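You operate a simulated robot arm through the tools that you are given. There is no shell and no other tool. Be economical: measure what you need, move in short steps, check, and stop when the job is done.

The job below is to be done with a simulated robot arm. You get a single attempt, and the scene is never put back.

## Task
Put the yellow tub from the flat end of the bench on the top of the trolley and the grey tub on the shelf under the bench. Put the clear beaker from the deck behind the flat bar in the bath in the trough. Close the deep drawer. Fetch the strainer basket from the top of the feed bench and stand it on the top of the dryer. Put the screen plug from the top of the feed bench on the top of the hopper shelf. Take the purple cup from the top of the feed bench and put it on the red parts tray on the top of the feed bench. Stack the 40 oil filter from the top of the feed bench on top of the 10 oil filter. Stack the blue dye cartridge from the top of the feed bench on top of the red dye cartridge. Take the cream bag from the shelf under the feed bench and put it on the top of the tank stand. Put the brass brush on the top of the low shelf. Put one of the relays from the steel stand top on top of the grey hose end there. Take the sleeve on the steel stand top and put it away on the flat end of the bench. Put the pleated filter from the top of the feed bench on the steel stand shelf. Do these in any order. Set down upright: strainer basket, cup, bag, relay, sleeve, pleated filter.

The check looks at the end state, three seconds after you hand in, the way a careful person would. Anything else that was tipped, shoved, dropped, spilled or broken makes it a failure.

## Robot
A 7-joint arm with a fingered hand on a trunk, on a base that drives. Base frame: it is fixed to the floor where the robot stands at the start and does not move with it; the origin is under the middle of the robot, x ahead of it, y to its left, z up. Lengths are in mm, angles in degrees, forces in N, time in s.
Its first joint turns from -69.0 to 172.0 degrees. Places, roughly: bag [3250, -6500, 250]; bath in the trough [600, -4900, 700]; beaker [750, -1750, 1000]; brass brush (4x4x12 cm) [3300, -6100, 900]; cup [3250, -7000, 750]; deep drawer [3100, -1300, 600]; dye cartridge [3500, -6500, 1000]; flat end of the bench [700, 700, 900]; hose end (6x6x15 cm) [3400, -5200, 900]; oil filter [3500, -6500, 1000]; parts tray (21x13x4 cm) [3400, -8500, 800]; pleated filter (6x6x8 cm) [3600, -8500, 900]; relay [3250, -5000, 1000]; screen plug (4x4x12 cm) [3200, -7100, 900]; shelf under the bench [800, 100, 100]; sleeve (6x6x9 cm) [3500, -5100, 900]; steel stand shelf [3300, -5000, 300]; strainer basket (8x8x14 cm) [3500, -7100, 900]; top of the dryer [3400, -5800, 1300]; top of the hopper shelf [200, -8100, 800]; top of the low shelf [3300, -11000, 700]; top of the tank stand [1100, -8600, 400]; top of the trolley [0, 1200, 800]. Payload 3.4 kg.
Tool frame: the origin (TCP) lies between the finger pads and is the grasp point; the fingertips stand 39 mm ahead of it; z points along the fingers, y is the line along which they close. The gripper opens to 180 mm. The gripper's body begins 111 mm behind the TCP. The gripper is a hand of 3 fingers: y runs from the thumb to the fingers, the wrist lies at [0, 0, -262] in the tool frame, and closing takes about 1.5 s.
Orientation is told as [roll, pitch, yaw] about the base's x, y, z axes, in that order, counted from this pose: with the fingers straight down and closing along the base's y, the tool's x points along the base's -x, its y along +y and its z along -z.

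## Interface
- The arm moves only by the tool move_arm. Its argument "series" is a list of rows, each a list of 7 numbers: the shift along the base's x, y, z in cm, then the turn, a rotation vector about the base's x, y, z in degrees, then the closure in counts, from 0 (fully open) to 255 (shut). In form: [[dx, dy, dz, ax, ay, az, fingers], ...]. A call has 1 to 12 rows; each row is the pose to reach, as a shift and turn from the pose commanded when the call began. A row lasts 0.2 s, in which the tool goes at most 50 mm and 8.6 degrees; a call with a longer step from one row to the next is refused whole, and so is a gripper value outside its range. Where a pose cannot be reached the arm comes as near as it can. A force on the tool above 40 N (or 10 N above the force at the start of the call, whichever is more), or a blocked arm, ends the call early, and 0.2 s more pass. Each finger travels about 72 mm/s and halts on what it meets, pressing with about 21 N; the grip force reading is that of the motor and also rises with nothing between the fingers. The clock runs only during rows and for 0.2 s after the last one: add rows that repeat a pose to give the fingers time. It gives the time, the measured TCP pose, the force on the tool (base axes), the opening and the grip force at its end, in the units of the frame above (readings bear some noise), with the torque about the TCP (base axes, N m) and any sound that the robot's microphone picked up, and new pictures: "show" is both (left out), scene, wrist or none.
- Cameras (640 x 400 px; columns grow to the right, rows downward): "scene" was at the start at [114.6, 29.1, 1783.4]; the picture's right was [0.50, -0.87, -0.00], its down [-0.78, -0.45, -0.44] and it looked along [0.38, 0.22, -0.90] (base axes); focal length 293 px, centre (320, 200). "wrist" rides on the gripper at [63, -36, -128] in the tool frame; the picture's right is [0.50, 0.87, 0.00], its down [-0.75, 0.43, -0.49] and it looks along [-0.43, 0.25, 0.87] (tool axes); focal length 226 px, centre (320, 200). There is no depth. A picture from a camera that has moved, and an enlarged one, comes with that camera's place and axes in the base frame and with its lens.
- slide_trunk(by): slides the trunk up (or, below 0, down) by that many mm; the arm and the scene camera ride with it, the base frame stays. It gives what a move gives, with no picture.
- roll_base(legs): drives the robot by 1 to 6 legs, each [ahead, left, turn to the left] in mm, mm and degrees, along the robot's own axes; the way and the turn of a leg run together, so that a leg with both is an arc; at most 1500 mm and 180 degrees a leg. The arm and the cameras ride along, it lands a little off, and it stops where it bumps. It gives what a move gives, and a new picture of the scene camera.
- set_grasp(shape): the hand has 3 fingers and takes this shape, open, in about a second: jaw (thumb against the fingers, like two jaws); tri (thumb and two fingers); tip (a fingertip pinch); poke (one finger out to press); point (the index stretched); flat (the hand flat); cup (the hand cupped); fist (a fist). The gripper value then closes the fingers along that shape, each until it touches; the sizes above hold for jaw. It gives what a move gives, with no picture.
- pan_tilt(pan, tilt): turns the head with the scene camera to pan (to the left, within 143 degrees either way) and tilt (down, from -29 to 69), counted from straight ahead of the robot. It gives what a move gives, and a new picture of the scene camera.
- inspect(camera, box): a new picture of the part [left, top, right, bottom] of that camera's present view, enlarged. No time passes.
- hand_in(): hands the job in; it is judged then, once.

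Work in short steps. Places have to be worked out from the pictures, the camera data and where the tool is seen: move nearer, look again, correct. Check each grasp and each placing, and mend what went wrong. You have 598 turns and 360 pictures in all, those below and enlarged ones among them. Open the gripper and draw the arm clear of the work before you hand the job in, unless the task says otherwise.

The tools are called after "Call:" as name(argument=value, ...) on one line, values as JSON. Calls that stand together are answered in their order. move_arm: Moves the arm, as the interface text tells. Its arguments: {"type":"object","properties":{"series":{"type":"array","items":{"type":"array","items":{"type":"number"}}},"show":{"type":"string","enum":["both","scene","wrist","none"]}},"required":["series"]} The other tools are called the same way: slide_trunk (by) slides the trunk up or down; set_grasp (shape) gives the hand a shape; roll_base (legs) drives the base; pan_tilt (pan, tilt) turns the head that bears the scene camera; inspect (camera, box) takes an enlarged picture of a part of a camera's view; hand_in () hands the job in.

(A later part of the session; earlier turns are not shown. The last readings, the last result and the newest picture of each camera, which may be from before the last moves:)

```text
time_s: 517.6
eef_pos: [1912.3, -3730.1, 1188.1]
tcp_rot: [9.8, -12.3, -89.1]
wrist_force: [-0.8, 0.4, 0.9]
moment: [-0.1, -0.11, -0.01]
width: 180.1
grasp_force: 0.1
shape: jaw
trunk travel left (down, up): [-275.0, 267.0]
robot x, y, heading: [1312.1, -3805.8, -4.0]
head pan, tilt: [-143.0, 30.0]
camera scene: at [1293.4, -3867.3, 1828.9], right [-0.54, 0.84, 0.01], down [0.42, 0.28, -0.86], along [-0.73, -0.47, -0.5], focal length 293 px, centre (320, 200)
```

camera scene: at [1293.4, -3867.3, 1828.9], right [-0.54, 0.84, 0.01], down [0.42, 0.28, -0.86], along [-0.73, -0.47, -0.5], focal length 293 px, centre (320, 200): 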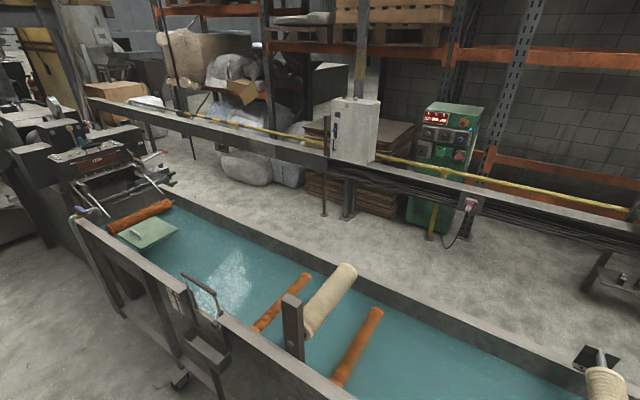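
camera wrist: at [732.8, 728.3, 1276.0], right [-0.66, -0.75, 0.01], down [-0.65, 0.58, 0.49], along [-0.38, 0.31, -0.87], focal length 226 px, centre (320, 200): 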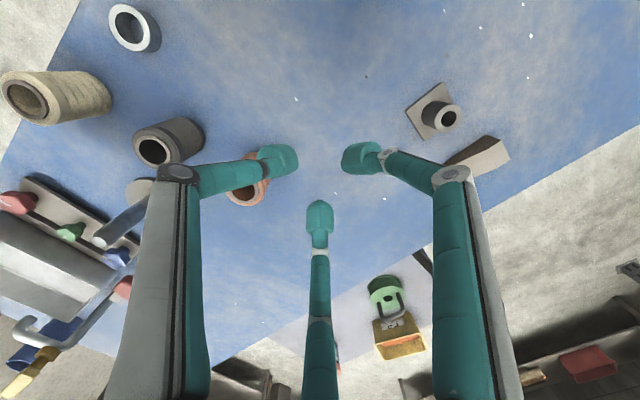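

Call:
pan_tilt(pan=-100, tilt=65)

Call:
pan_tilt(pan=120, tilt=60)

```text
time_s: 518.7
eef_pos: [1923.0, -3723.6, 1180.3]
tcp_rot: [9.0, -12.4, -89.1]
wrist_force: [-0.1, 1.1, -0.6]
moment: [-0.14, -0.03, -0.03]
width: 180.1
grasp_force: 0.0
shape: jaw
trunk travel left (down, up): [-275.0, 267.0]
robot x, y, heading: [1313.1, -3797.7, -4.4]
head pan, tilt: [-100.0, 65.0]
camera scene: at [1367.8, -3803.7, 1782.6], right [-0.97, 0.25, 0.0], down [0.22, 0.86, -0.46], along [-0.12, -0.44, -0.89], focal length 293 px, centre (320, 200)
```

scene: 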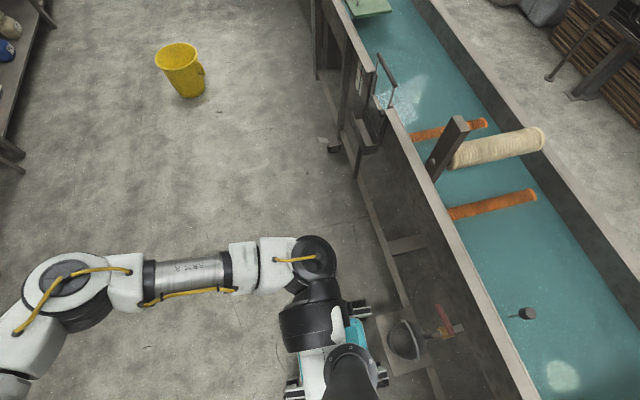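

```text
time_s: 521.9
eef_pos: [1917.6, -3721.7, 1184.4]
tcp_rot: [9.4, -12.4, -88.7]
wrist_force: [-1.1, 1.8, 0.0]
moment: [-0.22, -0.11, 0.02]
width: 179.9
grasp_force: 0.1
shape: jaw
trunk travel left (down, up): [-275.0, 267.0]
robot x, y, heading: [1310.7, -3797.9, -3.8]
head pan, tilt: [120.0, 60.0]
camera scene: at [1345.4, -3712.8, 1786.7], right [0.9, 0.44, -0.01], down [0.38, -0.79, -0.49], along [-0.22, 0.43, -0.87], focal length 293 px, centre (320, 200)
```

scene: 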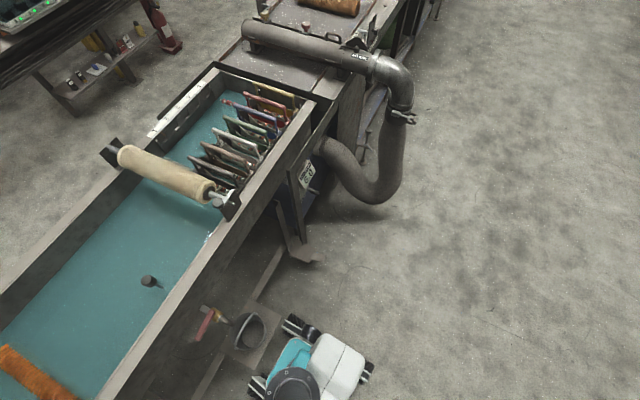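

The rear of the base is against the pump plate under the trough. I'll drive straight ahead without turning.

Call:
roll_base(legs=[[150, 0, 0]])

```text
time_s: 523.2
eef_pos: [2066.1, -3799.1, 1187.9]
tcp_rot: [9.5, -9.9, -89.5]
wrist_force: [1.2, -0.7, 0.2]
moment: [0.14, 0.15, -0.02]
width: 180.2
grasp_force: 0.1
shape: jaw
trunk travel left (down, up): [-275.0, 267.0]
robot x, y, heading: [1458.0, -3822.9, -4.3]
head pan, tilt: [120.0, 60.0]
camera scene: at [1489.0, -3816.3, 1789.0], right [0.9, 0.43, 0.01], down [0.37, -0.77, -0.52], along [-0.22, 0.48, -0.85], focal length 293 px, centre (320, 200)
```

scene: 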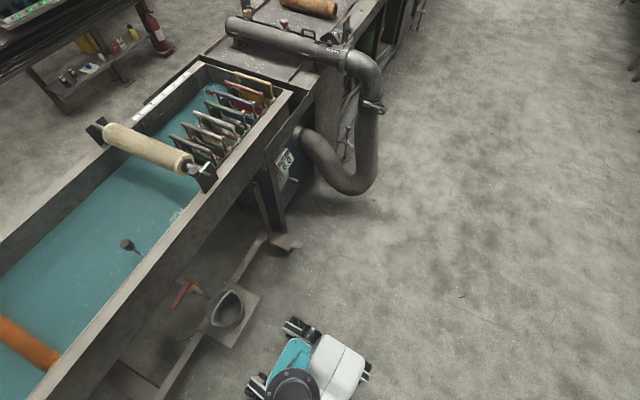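

Free again and nothing looks displaced. I'll move to the corridor's centre, straighten up, level the tool, and go on south.

Call:
roll_base(legs=[[600, 0, 0], [0, 0, 4.3]])

Call:
move_arm(series=[[0, 0, 0, 5, 5, 0, 0], [0, 0, 0, 10, 9.5, 0, 0]], show="none")

Call:
roll_base(legs=[[0, -1350, 0], [0, -1350, 0]])

Call:
pan_tilt(pan=0, tilt=40)

```text
time_s: 527.1
eef_pos: [2664.0, -3812.1, 1189.1]
tcp_rot: [9.6, -10.0, -85.7]
wrist_force: [1.8, -1.5, -0.1]
moment: [0.21, 0.16, 0.0]
width: 180.2
grasp_force: 0.0
shape: jaw
trunk travel left (down, up): [-275.0, 267.0]
robot x, y, heading: [2061.9, -3880.2, -0.4]
head pan, tilt: [120.0, 60.0]
camera scene: at [2091.6, -3856.0, 1788.9], right [0.87, 0.49, 0.01], down [0.43, -0.74, -0.52], along [-0.25, 0.45, -0.86], focal length 293 px, centre (320, 200)
```

scene: 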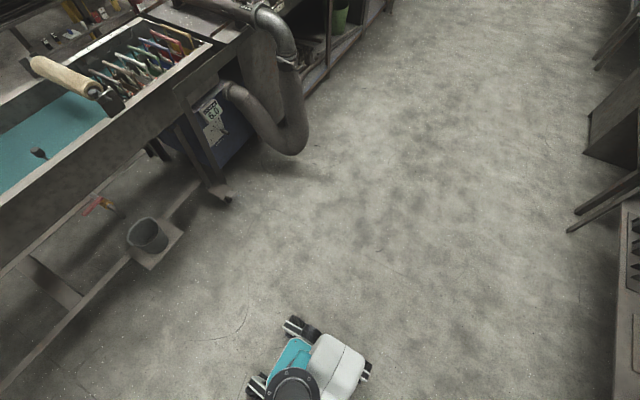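

```text
time_s: 527.7
eef_pos: [2662.4, -3779.6, 1188.1]
tcp_rot: [0.9, -0.6, -84.9]
wrist_force: [-0.8, 0.0, 0.5]
moment: [-0.03, -0.07, 0.02]
width: 180.2
grasp_force: 0.0
shape: jaw
trunk travel left (down, up): [-275.0, 267.0]
robot x, y, heading: [2063.2, -3876.1, -0.3]
head pan, tilt: [120.0, 60.0]
```

```text
time_s: 537.0
eef_pos: [2682.4, -5449.8, 1189.0]
tcp_rot: [1.4, -3.0, -81.0]
wrist_force: [0.7, 1.0, 0.5]
moment: [-0.01, -0.08, 0.0]
width: 179.8
grasp_force: 0.0
shape: jaw
trunk travel left (down, up): [-275.0, 267.0]
robot x, y, heading: [2104.8, -5632.0, 3.3]
head pan, tilt: [120.0, 60.0]
stopped in leg 2: the robot was blocked; the commanded pose is now the measured one
camera scene: at [2126.9, -5536.1, 1786.4], right [0.84, 0.55, -0.01], down [0.47, -0.74, -0.48], along [-0.27, 0.4, -0.87], focal length 293 px, centre (320, 200)
```

scene: 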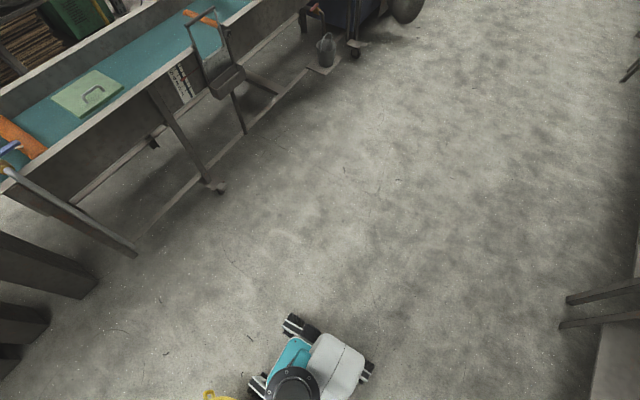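

```text
time_s: 539.0
eef_pos: [2687.5, -5509.2, 1192.0]
tcp_rot: [1.4, -0.8, -81.3]
wrist_force: [0.6, 0.3, -0.2]
moment: [0.08, 0.06, -0.03]
width: 180.1
grasp_force: 0.1
shape: jaw
trunk travel left (down, up): [-275.0, 267.0]
robot x, y, heading: [2106.3, -5641.2, 3.3]
head pan, tilt: [0.0, 40.0]
camera scene: at [2254.5, -5663.6, 1814.1], right [0.06, -1.0, -0.02], down [-0.65, -0.02, -0.76], along [0.76, 0.05, -0.65], focal length 293 px, centre (320, 200)
```

scene: 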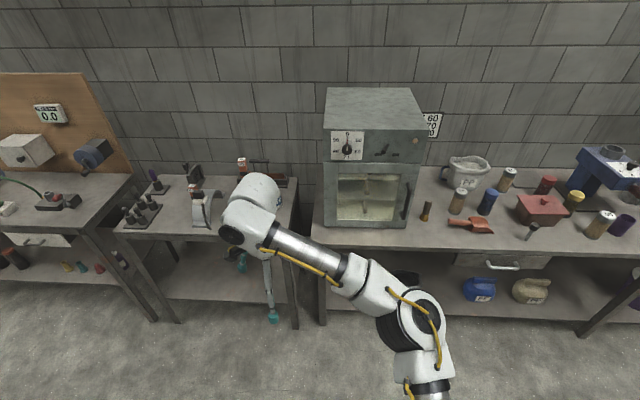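

The yellow bucket on the floor stopped the robot. I'll move back from it and look at it.

Call:
roll_base(legs=[[0, 60, 0]])

Call:
pan_tilt(pan=-100, tilt=55)

```text
time_s: 540.0
eef_pos: [2689.9, -5477.2, 1193.8]
tcp_rot: [1.3, 0.3, -81.5]
wrist_force: [1.1, -1.2, 0.3]
moment: [0.25, 0.22, -0.02]
width: 180.1
grasp_force: 0.1
shape: jaw
trunk travel left (down, up): [-275.0, 267.0]
robot x, y, heading: [2103.7, -5585.6, 3.2]
head pan, tilt: [0.0, 40.0]
camera scene: at [2255.0, -5637.0, 1813.1], right [0.06, -1.0, -0.03], down [-0.65, -0.01, -0.76], along [0.76, 0.06, -0.65], focal length 293 px, centre (320, 200)
```

scene: 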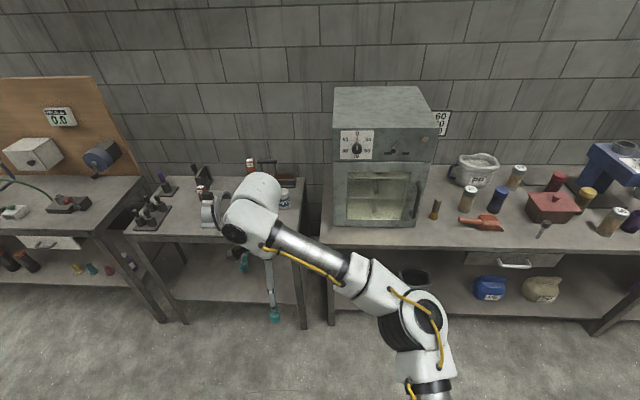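

```text
time_s: 541.7
eef_pos: [2683.6, -5460.4, 1194.0]
tcp_rot: [1.5, -0.9, -81.5]
wrist_force: [0.7, 0.2, -0.3]
moment: [0.04, 0.04, -0.03]
width: 180.2
grasp_force: 0.0
shape: jaw
trunk travel left (down, up): [-275.0, 267.0]
robot x, y, heading: [2101.7, -5592.0, 3.1]
head pan, tilt: [-100.0, 55.0]
camera scene: at [2159.5, -5699.4, 1791.7], right [-0.99, 0.12, 0.01], down [0.09, 0.83, -0.55], along [-0.07, -0.55, -0.83], focal length 293 px, centre (320, 200)
```

scene: 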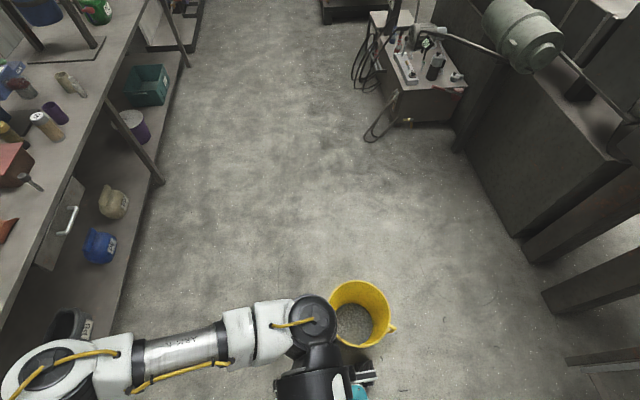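

The bucket stands upright at about (1930,-6030), apparently where it was. I'll retract the arm, then pass between the bucket and the feed bench.

Call:
move_arm(series=[[-4, 0, 0, 0.5, 0.7, -2, 0], [-8, 0, 0, 1, 1.4, -4, 0], [-12, 0, 0, 1, 1.4, -5.4, 0], [-15, 0, 0, 1, 1.4, -5.4, 0]], show="none")

Call:
roll_base(legs=[[400, 0, 0], [0, 0, -3.1], [0, -900, 0]])

Call:
pan_tilt(pan=-10, tilt=40)

```text
time_s: 542.9
eef_pos: [2524.9, -5400.8, 1188.8]
tcp_rot: [0.3, -1.8, -86.6]
wrist_force: [-0.9, 0.5, -0.1]
moment: [-0.09, -0.09, 0.0]
width: 179.9
grasp_force: 0.0
shape: jaw
trunk travel left (down, up): [-275.0, 267.0]
robot x, y, heading: [2100.7, -5576.9, 3.3]
head pan, tilt: [-100.0, 55.0]
stopped in row 4: the arm was blocked; the commanded pose is now the measured one
```

```text
time_s: 550.3
eef_pos: [2943.8, -6337.4, 1190.3]
tcp_rot: [0.3, -1.3, -89.9]
wrist_force: [-0.1, 0.2, 0.8]
moment: [-0.04, -0.02, 0.0]
width: 180.0
grasp_force: 0.0
shape: jaw
trunk travel left (down, up): [-275.0, 267.0]
robot x, y, heading: [2512.3, -6476.3, -0.0]
head pan, tilt: [-100.0, 55.0]
camera scene: at [2562.2, -6534.2, 1794.8], right [-0.98, 0.17, 0.0], down [0.14, 0.8, -0.58], along [-0.1, -0.57, -0.81], focal length 293 px, centre (320, 200)
```

scene: 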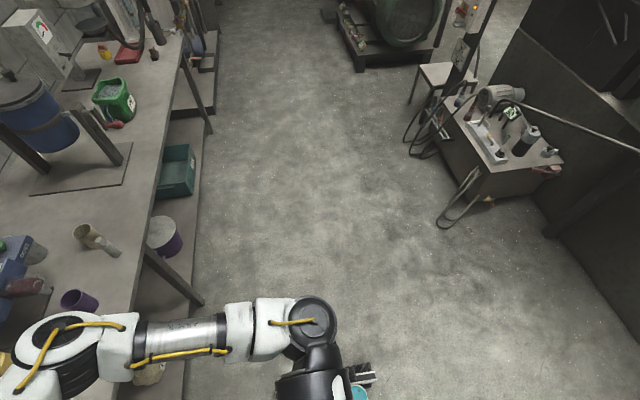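

```text
time_s: 552.0
eef_pos: [2941.8, -6346.8, 1193.6]
tcp_rot: [0.5, -0.9, -89.9]
wrist_force: [0.7, 0.0, -0.3]
moment: [-0.02, -0.04, 0.0]
width: 180.2
grasp_force: 0.0
shape: jaw
trunk travel left (down, up): [-275.0, 267.0]
robot x, y, heading: [2514.8, -6478.3, 0.2]
head pan, tilt: [-10.0, 40.0]
camera scene: at [2658.4, -6485.3, 1814.5], right [-0.17, -0.98, 0.01], down [-0.64, 0.11, -0.76], along [0.75, -0.14, -0.64], focal length 293 px, centre (320, 200)
```

scene: 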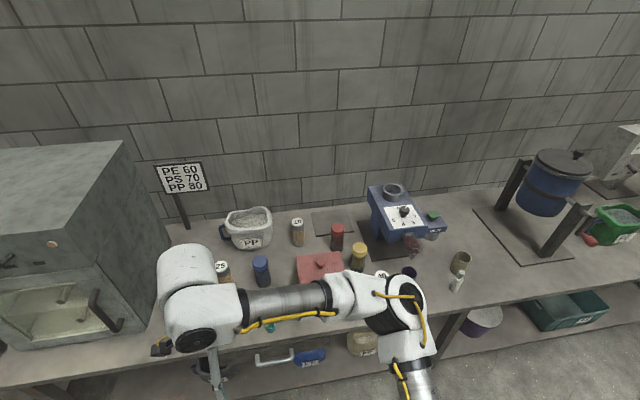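

Call:
inspect(camera="scene", box=[180, 180, 500, 350])

```text
2.00 times, centred on (340, 265) of scene
camera zoom: at [2658.4, -6485.3, 1814.5], right [-0.17, -0.98, 0.01], down [-0.64, 0.11, -0.76], along [0.75, -0.14, -0.64], focal length 586 px, centre (280, 70)
```

zoom: 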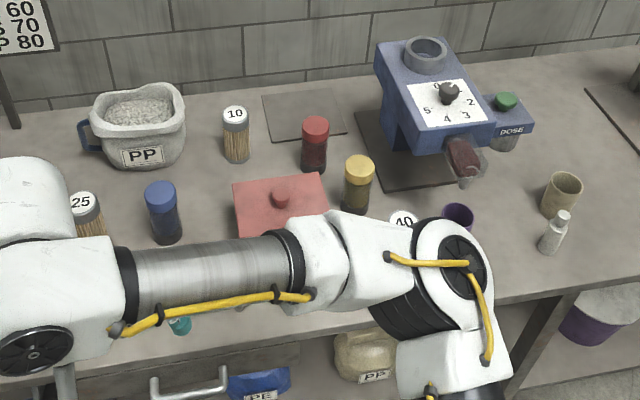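

The 10 filter is near (3475,-6549), the 40 filter near (3184,-6788), the blue cartridge near (3296,-6398) and the red one near (3421,-6702). I'll drive closer, centred between them.

Call:
roll_base(legs=[[280, -170, 0]])

Call:
move_arm(series=[[0, 0, 0, 1, 0.3, 0, 0]], show="wrist")

```text
time_s: 554.1
eef_pos: [3226.4, -6501.9, 1191.5]
tcp_rot: [0.4, -1.6, -89.7]
wrist_force: [-1.3, -0.3, 0.4]
moment: [-0.08, -0.08, 0.02]
width: 180.3
grasp_force: 0.0
shape: jaw
trunk travel left (down, up): [-275.0, 267.0]
robot x, y, heading: [2799.7, -6643.3, 0.3]
head pan, tilt: [-10.0, 40.0]
camera scene: at [2943.6, -6643.8, 1814.5], right [-0.17, -0.99, 0.01], down [-0.64, 0.1, -0.76], along [0.75, -0.14, -0.64], focal length 293 px, centre (320, 200)
```

scene: 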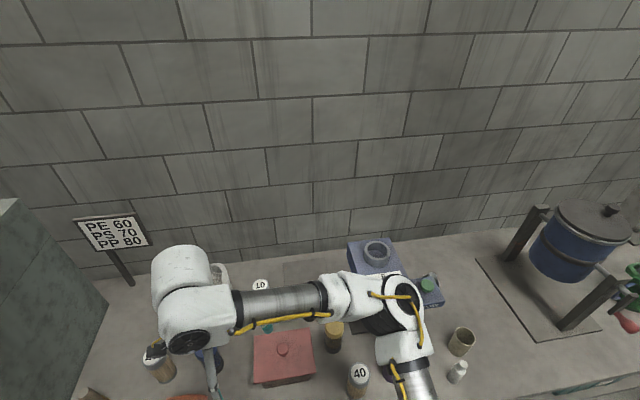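

```text
time_s: 554.5
eef_pos: [3222.8, -6524.1, 1195.6]
tcp_rot: [0.3, 0.7, -89.7]
wrist_force: [0.1, 0.1, 0.5]
moment: [0.07, 0.02, -0.01]
width: 180.2
grasp_force: 0.0
shape: jaw
trunk travel left (down, up): [-275.0, 267.0]
robot x, y, heading: [2799.2, -6646.8, -0.0]
head pan, tilt: [-10.0, 40.0]
camera wrist: at [3186.0, -6461.9, 1323.6], right [0.86, 0.5, 0.01], down [0.44, -0.76, 0.49], along [0.25, -0.42, -0.87], focal length 226 px, centre (320, 200)
```

wrist: 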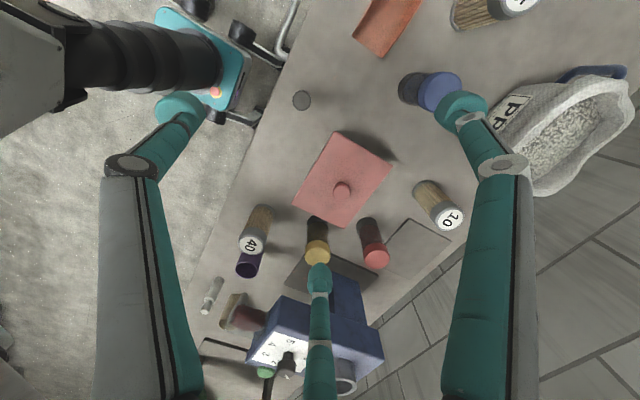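

From the wrist view, the 40 filter is at about (3214,-6758) with the purple cup 100 mm to its right. I'll go above it with yaw -80 and half-closed fingers.

Call:
move_arm(series=[[0, -4, 0, 0, 0, 2, 60], [0, -8, 0, 0, 0, 5, 120], [-0.3, -12, -1, -0.7, 0, 8, 120], [-0.6, -16, -3, -0.7, 0, 10, 120], [-0.8, -20, -5, -0.7, 0, 10, 120], [-0.8, -23, -8, -0.7, 0, 10, 120]], show="wrist")

```text
time_s: 555.9
eef_pos: [3214.6, -6748.4, 1112.8]
tcp_rot: [0.3, -0.5, -79.7]
wrist_force: [0.1, -0.4, 0.9]
moment: [0.02, 0.03, 0.01]
width: 95.8
grasp_force: 0.1
shape: jaw
trunk travel left (down, up): [-275.0, 267.0]
robot x, y, heading: [2800.1, -6645.9, 0.2]
head pan, tilt: [-10.0, 40.0]
camera wrist: at [3167.2, -6691.9, 1241.1], right [0.76, 0.65, 0.0], down [0.56, -0.66, 0.5], along [0.32, -0.38, -0.87], focal length 226 px, centre (320, 200)
```

wrist: 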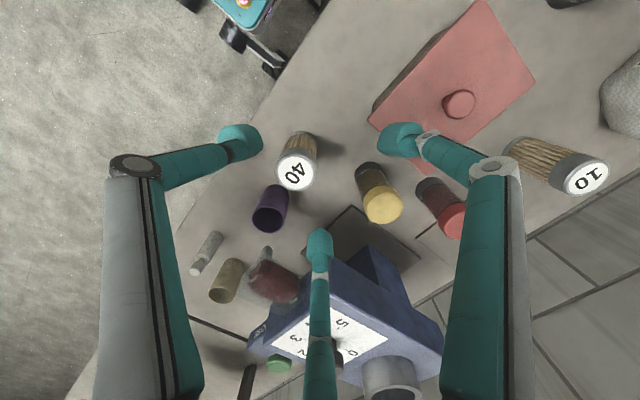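

The 40 filter's top is at about (3211,-6784), the cup at (3224,-6872). I'll rotate to yaw -65 so the fingers avoid the cup, centre, and come lower.

Call:
move_arm(series=[[-0.2, -1.5, 0, 0, 0, 7, 130], [-0.4, -3.5, 0, 0, 0, 15, 130], [-0.4, -3.5, -3, 0, 0, 15, 130]], show="wrist")

```text
time_s: 556.7
eef_pos: [3211.7, -6780.5, 1082.7]
tcp_rot: [0.4, -0.4, -64.6]
wrist_force: [1.3, -0.6, 0.1]
moment: [0.03, 0.03, -0.01]
width: 88.8
grasp_force: 0.0
shape: jaw
trunk travel left (down, up): [-275.0, 267.0]
robot x, y, heading: [2796.8, -6643.7, -0.0]
head pan, tilt: [-10.0, 40.0]
camera wrist: at [3151.1, -6738.1, 1209.6], right [0.57, 0.82, 0.0], down [0.71, -0.49, 0.5], along [0.41, -0.28, -0.87], focal length 226 px, centre (320, 200)
```

wrist: 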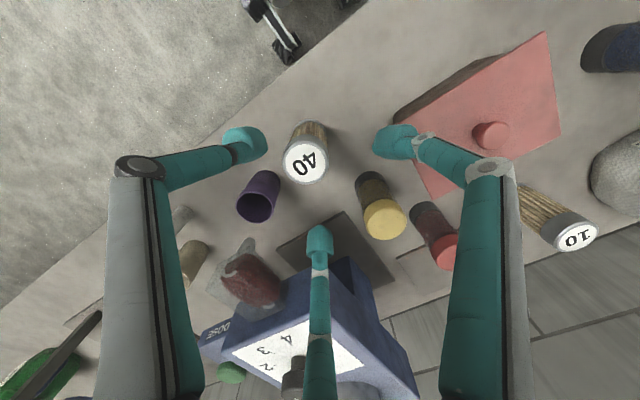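

I'll correct by (-7,-10) mm and descend around the filter.

Call:
move_arm(series=[[-0.4, -0.5, 0, 0, 0, 0, 130], [-0.7, -1.0, -2, 0, 0, 0, 130], [-0.7, -1.0, -4, 0, 0, 0, 130]], show="wrist")

```text
time_s: 557.5
eef_pos: [3203.6, -6787.5, 1042.6]
tcp_rot: [0.3, -0.4, -64.8]
wrist_force: [0.5, -0.1, -0.5]
moment: [0.0, -0.01, -0.06]
width: 88.8
grasp_force: 0.1
shape: jaw
trunk travel left (down, up): [-275.0, 267.0]
robot x, y, heading: [2799.4, -6648.6, 0.1]
head pan, tilt: [-10.0, 40.0]
camera wrist: at [3143.5, -6744.6, 1170.8], right [0.57, 0.82, 0.0], down [0.71, -0.49, 0.5], along [0.41, -0.29, -0.87], focal length 226 px, centre (320, 200)
```

wrist: 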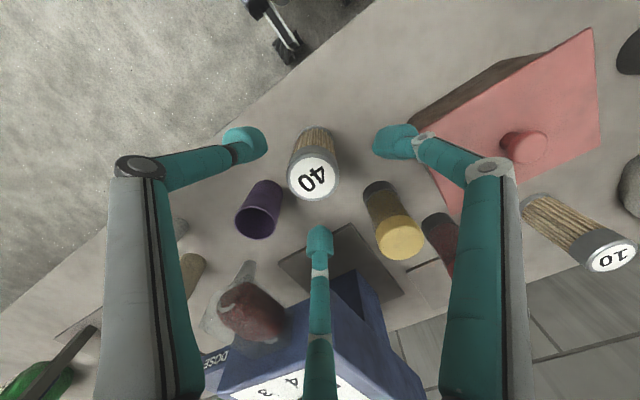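

Call:
move_arm(series=[[-0.2, -0.4, -2, 0, 0, 0, 130], [-0.2, -0.4, -5, 0, 0, 0, 130], [-0.2, -0.4, -7.5, 0, 0, 0, 130], [-0.2, -0.4, -7.5, 0, 0, 0, 180], [-0.2, -0.4, -7.5, 0, 0, 0, 255], [-0.2, -0.4, -7.5, 0, 0, 0, 255], [-0.2, -0.4, -7.5, 0, 0, 0, 255], [-0.2, -0.4, -7.5, 0, 0, 0, 255]], show="wrist")

```text
time_s: 558.4
eef_pos: [3205.6, -6789.6, 984.8]
tcp_rot: [1.8, -1.3, -65.2]
wrist_force: [2.1, -4.8, 31.9]
moment: [-1.15, -1.33, -0.11]
width: 65.8
grasp_force: 0.0
shape: jaw
trunk travel left (down, up): [-275.0, 267.0]
robot x, y, heading: [2797.7, -6644.4, 0.1]
head pan, tilt: [-10.0, 40.0]
stopped in row 4: the force on the tool passed its limit (the readings are from after the stop); the commanded pose is now the measured one
camera wrist: at [3141.4, -6746.3, 1109.5], right [0.58, 0.82, 0.02], down [0.69, -0.5, 0.52], along [0.44, -0.29, -0.85], focal length 226 px, centre (320, 200)
```

wrist: 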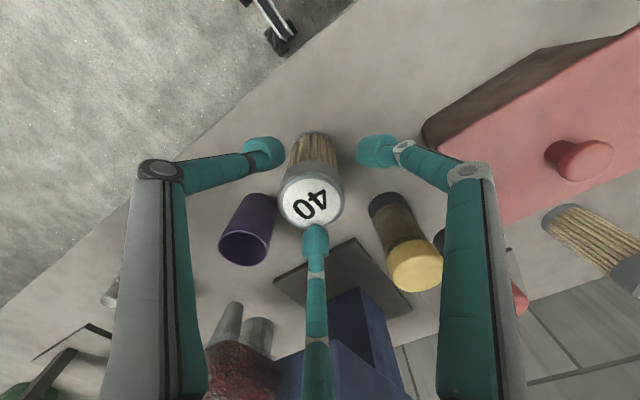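

A vertical contact stopped it, near the middle finger. I'll raise a little, reopen, and look from both cameras.

Call:
move_arm(series=[[0, 0, 1, 0, 0, 0, 130], [0, 0, 2, 0, 0, 0, 130]], show="both")

```text
time_s: 559.0
eef_pos: [3204.4, -6788.6, 998.3]
tcp_rot: [1.1, -0.9, -64.9]
wrist_force: [-0.9, 0.1, 0.1]
moment: [-0.01, -0.01, -0.04]
width: 87.9
grasp_force: 0.0
shape: jaw
trunk travel left (down, up): [-275.0, 267.0]
robot x, y, heading: [2801.4, -6646.8, 0.1]
head pan, tilt: [-10.0, 40.0]
camera scene: at [2942.7, -6668.5, 1814.3], right [-0.17, -0.99, 0.0], down [-0.64, 0.11, -0.76], along [0.75, -0.13, -0.65], focal length 293 px, centre (320, 200)
camera wrist: at [3141.9, -6745.6, 1125.0], right [0.57, 0.82, 0.01], down [0.7, -0.49, 0.51], along [0.43, -0.29, -0.86], focal length 226 px, centre (320, 200)
```

scene: 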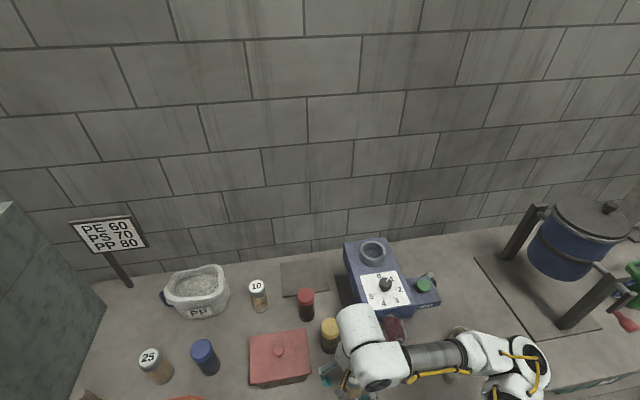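
wrist: 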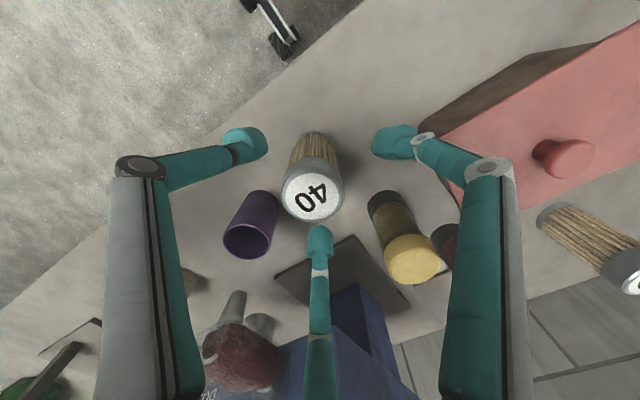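

The hand probably touched the dispenser's overhanging front. A higher grip avoids that: I'll stay at z≈998, shift 9 mm towards the robot, and close on the filter's cap.

Call:
move_arm(series=[[-0.5, 0.1, 0, 0, 0, 0, 130], [-0.9, 0.1, -0.2, 0.6, 0.8, 0, 130], [-0.9, 0.1, -0.2, 0.6, 0.8, 0, 180], [-0.9, 0.1, -0.2, 0.6, 0.8, 0, 255], [-0.9, 0.1, -0.2, 0.6, 0.8, 0, 255], [-0.9, 0.1, -0.2, 0.6, 0.8, 0, 255], [-0.9, 0.1, -0.2, 0.6, 0.8, 0, 255]], show="wrist")

```text
time_s: 560.5
eef_pos: [3195.7, -6789.2, 997.8]
tcp_rot: [0.8, -0.2, -65.0]
wrist_force: [-0.5, -0.4, 0.5]
moment: [0.0, -0.02, 0.02]
width: 0.0
grasp_force: 20.7
shape: jaw
trunk travel left (down, up): [-275.0, 267.0]
robot x, y, heading: [2799.5, -6642.2, 0.0]
head pan, tilt: [-10.0, 40.0]
camera wrist: at [3134.9, -6746.6, 1125.1], right [0.57, 0.82, 0.01], down [0.71, -0.5, 0.5], along [0.42, -0.28, -0.87], focal length 226 px, centre (320, 200)
```

wrist: 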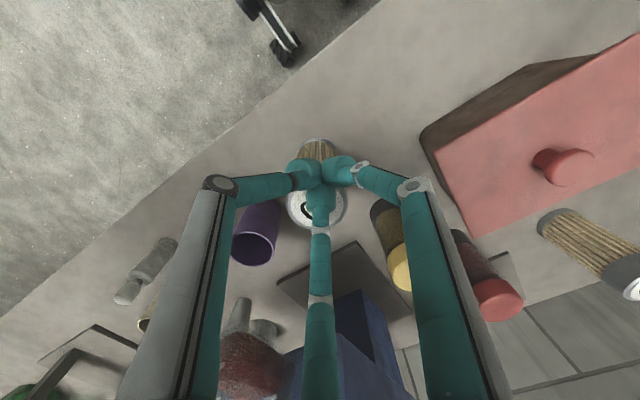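

The fingers closed above the filter, so its top is only at about z≈945 and the feed bench is lower than assumed. Recomputed, the filter is at about (3219,-6806). I'll reopen, rise a bit and recentre.

Call:
move_arm(series=[[0, 0, 2, 0, 0, 0, 200], [0.8, -0.6, 3.5, 0, 0, 0, 130], [1.6, -1.2, 3.5, 0, 0, 0, 130], [2.3, -1.7, 3.5, 0, 0, 0, 130]], show="wrist")

```text
time_s: 561.5
eef_pos: [3217.9, -6804.5, 1032.9]
tcp_rot: [0.9, -0.3, -65.0]
wrist_force: [1.4, 0.1, 0.1]
moment: [-0.01, -0.01, 0.0]
width: 87.5
grasp_force: 0.1
shape: jaw
trunk travel left (down, up): [-275.0, 267.0]
robot x, y, heading: [2794.5, -6643.7, 0.1]
head pan, tilt: [-10.0, 40.0]
camera wrist: at [3157.6, -6763.8, 1160.4], right [0.57, 0.82, 0.01], down [0.71, -0.5, 0.5], along [0.42, -0.28, -0.87], focal length 226 px, centre (320, 200)
```

wrist: 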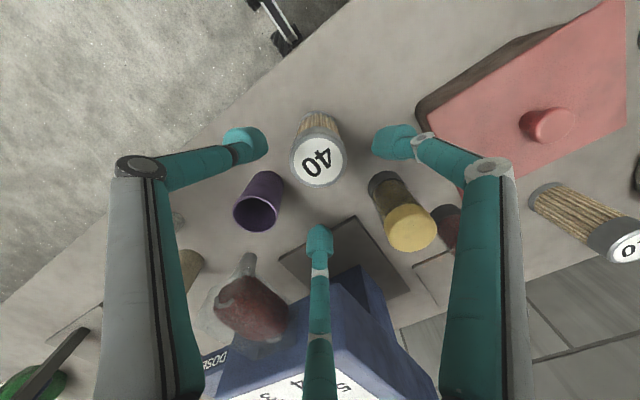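

The 40 filter is centred within 6 mm. I'll correct and descend stepwise to z≈920.

Call:
move_arm(series=[[0.3, -0.2, -2, 0, 0, 0, 130], [0.4, -0.3, -4, 0, 0.5, 0, 130], [0.4, -0.3, -6.5, 0, 0.8, 0, 130]], show="wrist")

```text
time_s: 562.4
eef_pos: [3221.1, -6807.3, 968.1]
tcp_rot: [0.1, 0.2, -65.0]
wrist_force: [0.0, -0.6, -0.8]
moment: [-0.04, 0.0, 0.02]
width: 87.5
grasp_force: 0.1
shape: jaw
trunk travel left (down, up): [-275.0, 267.0]
robot x, y, heading: [2805.9, -6645.5, 0.0]
head pan, tilt: [-10.0, 40.0]
camera wrist: at [3161.7, -6765.9, 1096.8], right [0.57, 0.82, 0.0], down [0.71, -0.5, 0.49], along [0.4, -0.28, -0.87], focal length 226 px, centre (320, 200)
```

wrist: 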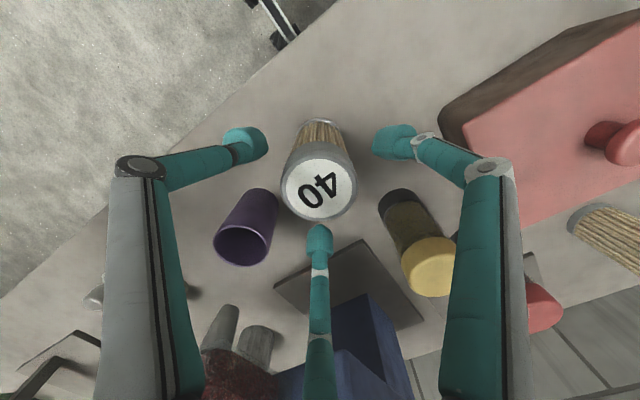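

Well centred (top at z≈949). I'll descend to z≈918 and close.

Call:
move_arm(series=[[0, 0, -2.5, 0, 0, 0, 130], [0, 0, -5, 0, 0, 0, 130], [0, 0, -5, 0, 0, 0, 180], [0, 0, -5, 0, 0, 0, 255], [0, 0, -5, 0, 0, 0, 255], [0, 0, -5, 0, 0, 0, 255]], show="wrist")

```text
time_s: 563.8
eef_pos: [3223.7, -6809.0, 917.8]
tcp_rot: [0.0, 0.2, -65.0]
wrist_force: [-0.2, 0.1, -0.7]
moment: [0.01, 0.0, 0.01]
width: 50.8
grasp_force: 21.4
shape: jaw
trunk travel left (down, up): [-275.0, 267.0]
robot x, y, heading: [2802.3, -6646.7, 0.2]
head pan, tilt: [-10.0, 40.0]
camera wrist: at [3163.9, -6767.9, 1045.6], right [0.57, 0.82, 0.0], down [0.71, -0.5, 0.49], along [0.4, -0.28, -0.87], focal length 226 px, centre (320, 200)
```

wrist: 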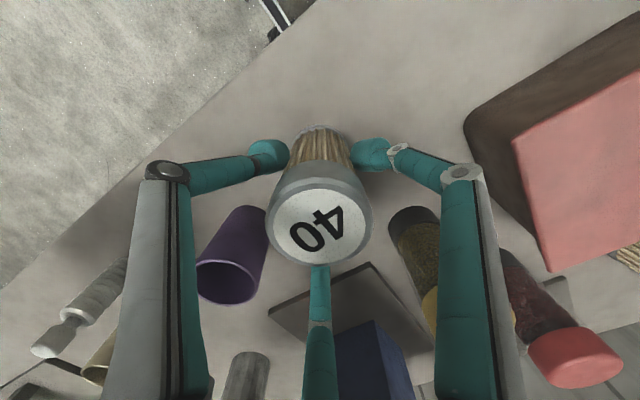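

Gripped the 40 filter (51 mm). I'll lift it clear, then bring the base closer and left for the 10 filter near (3537,-6547).

Call:
move_arm(series=[[0, 0, 1, 0, 0, 0, 255], [0, 0, 4, 0, 0, 0, 255], [0, 0, 8, 0, 0, 0, 255], [0, 0, 12, 0, 0, 0, 255], [0, 0, 16, 0, 0, 0, 255], [0, 0, 20, 0, 0, 0, 255], [-1, 2, 24, 0, 0, 0, 255], [-2, 5, 26, 0, 0, 0, 255]], show="none")

Call:
roll_base(legs=[[80, 120, 0]])

Call:
move_arm(series=[[0, 0, 0, 0, 0, 0, 255]], show="wrist")

```text
time_s: 565.5
eef_pos: [3198.4, -6755.8, 1175.7]
tcp_rot: [0.0, 0.0, -65.1]
wrist_force: [-0.5, 1.2, -2.4]
moment: [0.02, -0.01, -0.01]
width: 50.7
grasp_force: 21.5
shape: jaw
trunk travel left (down, up): [-275.0, 267.0]
robot x, y, heading: [2793.7, -6647.2, 0.1]
head pan, tilt: [-10.0, 40.0]
```

```text
time_s: 566.9
eef_pos: [3279.9, -6663.7, 1172.1]
tcp_rot: [0.3, 1.0, -65.2]
wrist_force: [0.6, -0.6, -3.0]
moment: [0.03, 0.06, -0.01]
width: 50.8
grasp_force: 20.7
shape: jaw
trunk travel left (down, up): [-275.0, 267.0]
robot x, y, heading: [2874.0, -6534.3, 0.3]
head pan, tilt: [-10.0, 40.0]
camera scene: at [3024.6, -6597.0, 1813.0], right [-0.17, -0.99, -0.03], down [-0.64, 0.13, -0.76], along [0.75, -0.11, -0.65], focal length 293 px, centre (320, 200)
```

scene: 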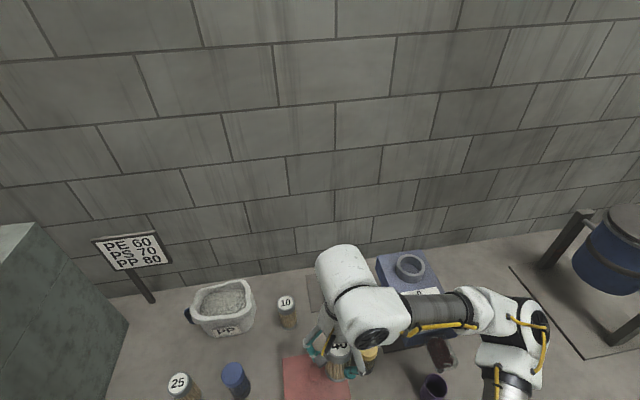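

```text
time_s: 567.3
eef_pos: [3273.3, -6615.4, 1178.1]
tcp_rot: [-0.4, -1.3, -64.9]
wrist_force: [0.0, 1.8, -2.7]
moment: [-0.05, -0.07, 0.01]
width: 50.5
grasp_force: 21.1
shape: jaw
trunk travel left (down, up): [-275.0, 267.0]
robot x, y, heading: [2878.5, -6535.2, 0.3]
head pan, tilt: [-10.0, 40.0]
camera wrist: at [3214.7, -6570.5, 1305.4], right [0.57, 0.82, -0.02], down [0.71, -0.49, 0.51], along [0.41, -0.3, -0.86], focal length 226 px, centre (320, 200)
```

wrist: 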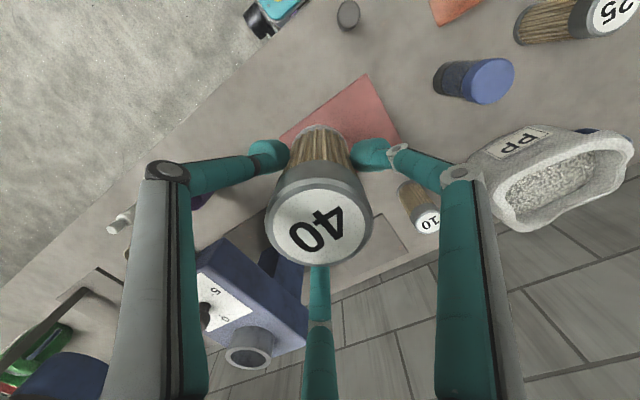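

The 10 filter's top is confirmed at about (3540,-6550). I'll bring the 40 filter above it, its bottom about 7 cm higher, and check from both cameras.

Call:
move_arm(series=[[4.5, 1, 0, 0, 0, 0, 255], [9, 2, 0, 0, 0, 0, 255], [13.5, 3, -1, 0.5, 0, 0, 255], [18, 4.2, -2, 1, 0.4, 0, 255], [22.5, 5.4, -4, 1.2, 0.5, 0, 255], [26.7, 6.5, -6, 1.2, 0.5, 0, 255], [26.7, 6.5, -6, 1.2, 0.5, 0, 255]])

```text
refused: row 5 steps farther than a row can; nothing moved
```

Call:
move_arm(series=[[4.2, 1, 0, 0, 0, 0, 255], [8.4, 2, 0, 0, 0, 0, 255], [12.6, 3, -1, 0.5, 0, 0, 255], [16.8, 4, -2, 1, 0.4, 0, 255], [21, 5, -3, 1.2, 0.5, 0, 255], [25, 6, -4.5, 1.2, 0.5, 0, 255], [26.7, 6.5, -6, 1.2, 0.5, 0, 255], [26.7, 6.5, -6, 1.2, 0.5, 0, 255]])

```text
time_s: 569.1
eef_pos: [3544.5, -6593.4, 1117.7]
tcp_rot: [0.3, 1.6, -65.2]
wrist_force: [0.1, -1.7, -1.8]
moment: [0.1, 0.05, 0.0]
width: 50.5
grasp_force: 21.1
shape: jaw
trunk travel left (down, up): [-275.0, 267.0]
robot x, y, heading: [2876.4, -6537.2, 0.2]
head pan, tilt: [-10.0, 40.0]
camera scene: at [3024.0, -6569.6, 1814.2], right [-0.17, -0.99, -0.01], down [-0.64, 0.12, -0.76], along [0.75, -0.12, -0.65], focal length 293 px, centre (320, 200)
camera wrist: at [3486.7, -6555.1, 1247.3], right [0.58, 0.82, 0.02], down [0.71, -0.52, 0.47], along [0.4, -0.26, -0.88], focal length 226 px, centre (320, 200)
```

scene: 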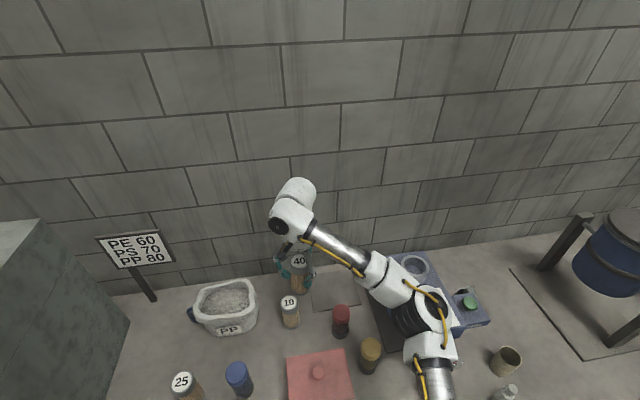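
wrist: 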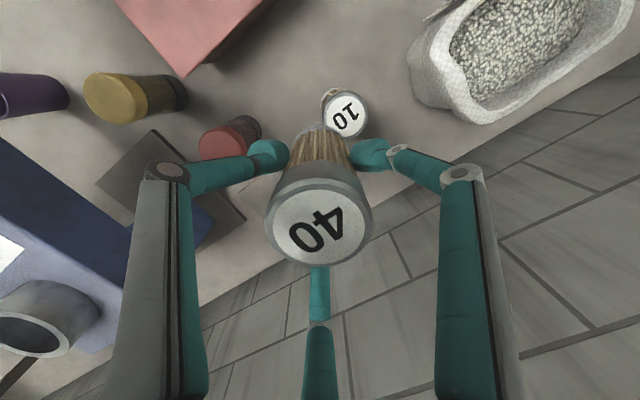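

The TCP reads 45 mm to the right of target because of sway. I'll wait a moment and read it again.

Call:
move_arm(series=[[0, 0, 0, 0, 0, 0, 255], [0, 0, 0, 0, 0, 0, 255], [0, 0, 0, 0, 0, 0, 255], [0, 0, 0, 0, 0, 0, 255], [0, 0, 0, 0, 0, 0, 255], [0, 0, 0, 0, 0, 0, 255]], show="none")

```text
time_s: 570.5
eef_pos: [3543.0, -6547.3, 1119.2]
tcp_rot: [-0.4, 0.0, -64.9]
wrist_force: [-0.6, 0.5, -1.0]
moment: [-0.12, -0.03, 0.01]
width: 50.3
grasp_force: 21.0
shape: jaw
trunk travel left (down, up): [-275.0, 267.0]
robot x, y, heading: [2877.4, -6529.7, 0.2]
head pan, tilt: [-10.0, 40.0]
```

Call:
move_arm(series=[[0, 0, 0, 0, 0, 0, 255], [0, 0, 0, 0, 0, 0, 255], [0, 0, 0, 0, 0, 0, 255], [0, 0, 0, 0, 0, 0, 255]], show="none")

Call:
move_arm(series=[[0, 0, 0, 0, 0, 0, 255], [0, 0, 0, 0, 0, 0, 255], [0, 0, 0, 0, 0, 0, 255]], show="scene")

Call:
inspect(camera="wrist", box=[220, 60, 420, 280])

```text
time_s: 571.5
eef_pos: [3545.3, -6579.9, 1118.6]
tcp_rot: [0.0, 1.1, -65.2]
wrist_force: [0.7, -0.1, -1.1]
moment: [0.05, 0.01, -0.03]
width: 50.6
grasp_force: 20.4
shape: jaw
trunk travel left (down, up): [-275.0, 267.0]
robot x, y, heading: [2880.1, -6540.0, 0.4]
head pan, tilt: [-10.0, 40.0]
```

```text
time_s: 572.3
eef_pos: [3543.8, -6576.6, 1118.2]
tcp_rot: [0.1, 1.0, -65.2]
wrist_force: [-0.7, -1.0, -2.3]
moment: [0.03, 0.0, 0.0]
width: 50.5
grasp_force: 21.0
shape: jaw
trunk travel left (down, up): [-275.0, 267.0]
robot x, y, heading: [2876.6, -6534.6, 0.1]
head pan, tilt: [-10.0, 40.0]
camera scene: at [3024.6, -6549.1, 1814.3], right [-0.17, -0.99, 0.0], down [-0.64, 0.11, -0.76], along [0.75, -0.13, -0.65], focal length 293 px, centre (320, 200)
```

scene: 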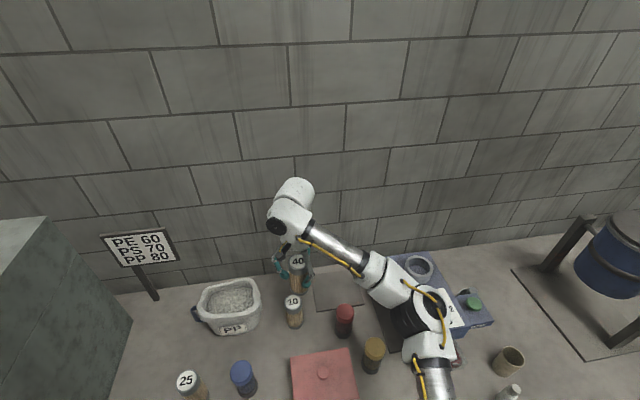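

```text
1.82 times, centred on (320, 170) of wrist
camera zoom: at [3486.5, -6535.7, 1247.4], right [0.58, 0.82, 0.01], down [0.71, -0.51, 0.48], along [0.4, -0.27, -0.88], focal length 411 px, centre (320, 254)
```

zoom: 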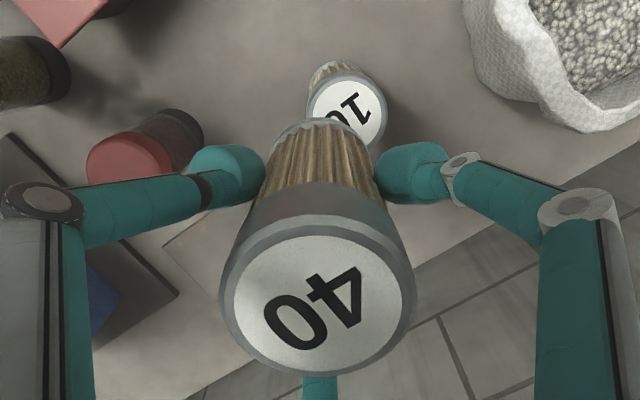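

The body sways after moves and settles around y≈-6570, while the 10 filter is at (3539,-6546). I'll correct slowly by +23 mm and let it settle.

Call:
move_arm(series=[[0, 0.4, 0, 0, 0, 0, 255], [-0.1, 0.8, 0, 0, 0, 0, 255], [-0.2, 1.2, 0, 0, 0, 0, 255], [-0.3, 1.6, 0, 0, 0, 0, 255], [-0.4, 2.0, 0, -0.5, 0, 0, 255], [-0.4, 2.3, 0, -1, 0, 0, 255], [-0.4, 2.3, 0, -1, 0, 0, 255], [-0.4, 2.3, 0, -1, 0, 0, 255], [-0.4, 2.3, 0, -1, 0, 0, 255], [-0.4, 2.3, 0, -1, 0, 0, 255], [-0.4, 2.3, 0, -1, 0, 0, 255], [-0.4, 2.3, 0, -1, 0, 0, 255]], show="none")

Call:
move_arm(series=[[0, 0, 0, 0, 0, 0, 255], [0, 0, 0, 0, 0, 0, 255], [0, 0, 0, 0, 0, 0, 255], [0, 0, 0, 0, 0, 0, 255], [0, 0, 0, 0, 0, 0, 255], [0, 0, 0, 0, 0, 0, 255], [0, 0, 0, 0, 0, 0, 255], [0, 0, 0, 0, 0, 0, 255]], show="wrist")

```text
time_s: 574.9
eef_pos: [3539.5, -6557.3, 1116.8]
tcp_rot: [-0.3, 0.3, -65.1]
wrist_force: [-0.8, 0.1, -2.3]
moment: [0.04, 0.0, 0.02]
width: 50.3
grasp_force: 21.1
shape: jaw
trunk travel left (down, up): [-275.0, 267.0]
robot x, y, heading: [2877.8, -6536.7, 0.1]
head pan, tilt: [-10.0, 40.0]
```

```text
time_s: 576.7
eef_pos: [3538.3, -6549.0, 1117.4]
tcp_rot: [-0.4, 0.1, -65.1]
wrist_force: [0.3, -0.9, -2.3]
moment: [-0.01, 0.02, -0.03]
width: 50.3
grasp_force: 21.1
shape: jaw
trunk travel left (down, up): [-275.0, 267.0]
robot x, y, heading: [2877.2, -6533.0, 0.2]
head pan, tilt: [-10.0, 40.0]
camera wrist: at [3481.2, -6506.0, 1244.5], right [0.57, 0.82, -0.01], down [0.72, -0.5, 0.49], along [0.4, -0.29, -0.87], focal length 226 px, centre (320, 200)
```

wrist: 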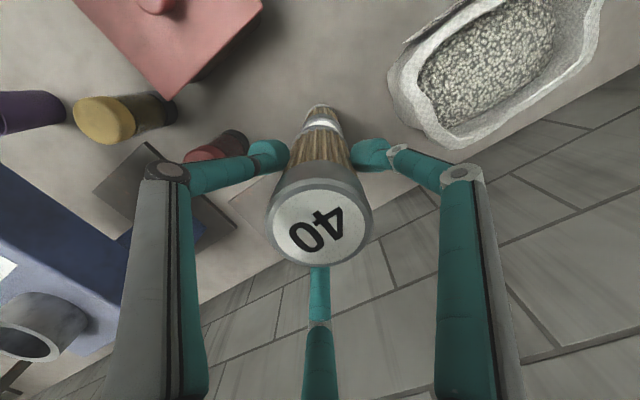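

Aligned at (3538,-6549). I'll lower slowly by 6 cm and inspect before contact.

Call:
move_arm(series=[[0, 0, -0.5, 0, 0, 0, 255], [0, 0, -1, 0, 0, 0, 255], [0, 0, -1.5, 0, 0, 0, 255], [0, 0, -2, 0, 0, 0, 255], [0, 0, -2.5, 0, 0, 0, 255], [0, 0, -3, 0, 0, 0, 255], [0, 0, -3.5, 0, 0, 0, 255], [0, 0, -4, 0, 0, 0, 255], [0, 0, -4.5, 0, 0, 0, 255], [0, 0, -5, 0, 0, 0, 255], [0, 0, -5.5, 0, 0, 0, 255], [0, 0, -6, 0, 0, 0, 255]], show="none")

Call:
inspect(camera="scene", box=[240, 225, 370, 345])

Call:
inspect(camera="wrist", box=[220, 60, 420, 280])

```text
time_s: 579.3
eef_pos: [3536.8, -6543.8, 1056.7]
tcp_rot: [-0.7, -0.2, -65.1]
wrist_force: [0.1, -0.7, -1.9]
moment: [-0.04, 0.03, -0.01]
width: 50.4
grasp_force: 20.4
shape: jaw
trunk travel left (down, up): [-275.0, 267.0]
robot x, y, heading: [2879.9, -6536.4, 0.1]
head pan, tilt: [-10.0, 40.0]
```

```text
3.33 times, centred on (305, 285) of scene
camera zoom: at [3025.0, -6552.3, 1814.2], right [-0.17, -0.99, 0.0], down [-0.64, 0.11, -0.76], along [0.75, -0.13, -0.65], focal length 977 px, centre (370, -83)
```

zoom: 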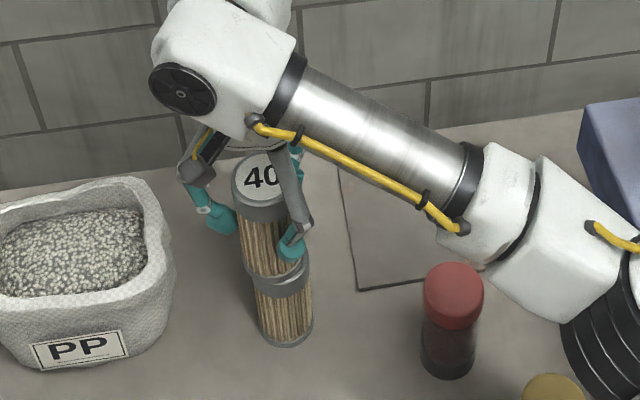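

```text
1.82 times, centred on (320, 170) of wrist
camera zoom: at [3479.5, -6501.1, 1185.1], right [0.57, 0.82, -0.01], down [0.72, -0.5, 0.49], along [0.4, -0.29, -0.87], focal length 411 px, centre (320, 254)
```

zoom: 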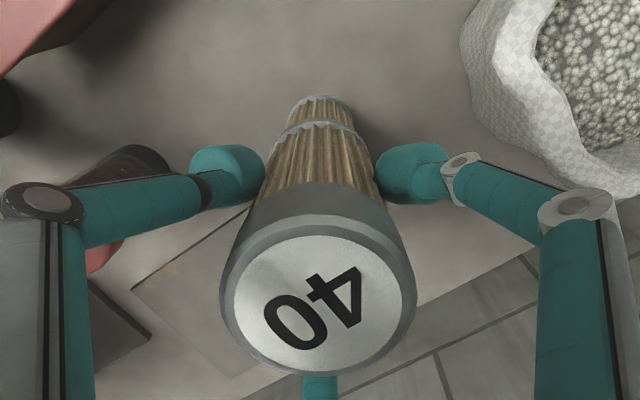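

Very nearly aligned: the 40 is about 4 mm too far left. I'll correct and lower in fine steps until contact.

Call:
move_arm(series=[[0.1, -0.2, -0.3, 0, 0, 0, 255], [0.1, -0.4, -0.6, 0, 0, 0, 255], [0.1, -0.4, -0.9, 0, 0, 0, 255], [0.1, -0.4, -1.2, 0, 0, 0, 255], [0.1, -0.4, -1.5, 0, 0, 0, 255], [0.1, -0.4, -1.8, 0, 0, 0, 255]], show="none")

Call:
inspect(camera="scene", box=[240, 225, 370, 345])

```text
time_s: 580.7
eef_pos: [3537.0, -6548.1, 1044.4]
tcp_rot: [0.0, -0.2, -65.1]
wrist_force: [3.0, -0.7, 32.9]
moment: [-0.07, -0.04, 0.05]
width: 51.8
grasp_force: 21.0
shape: jaw
trunk travel left (down, up): [-275.0, 267.0]
robot x, y, heading: [2881.2, -6533.2, 0.1]
head pan, tilt: [-10.0, 40.0]
```

```text
3.33 times, centred on (305, 285) of scene
camera zoom: at [3016.0, -6553.0, 1815.6], right [-0.17, -0.99, 0.0], down [-0.63, 0.11, -0.77], along [0.76, -0.13, -0.64], focal length 977 px, centre (370, -83)
```

zoom: 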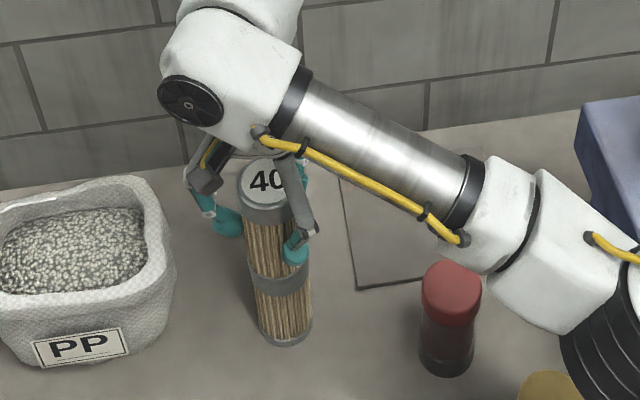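

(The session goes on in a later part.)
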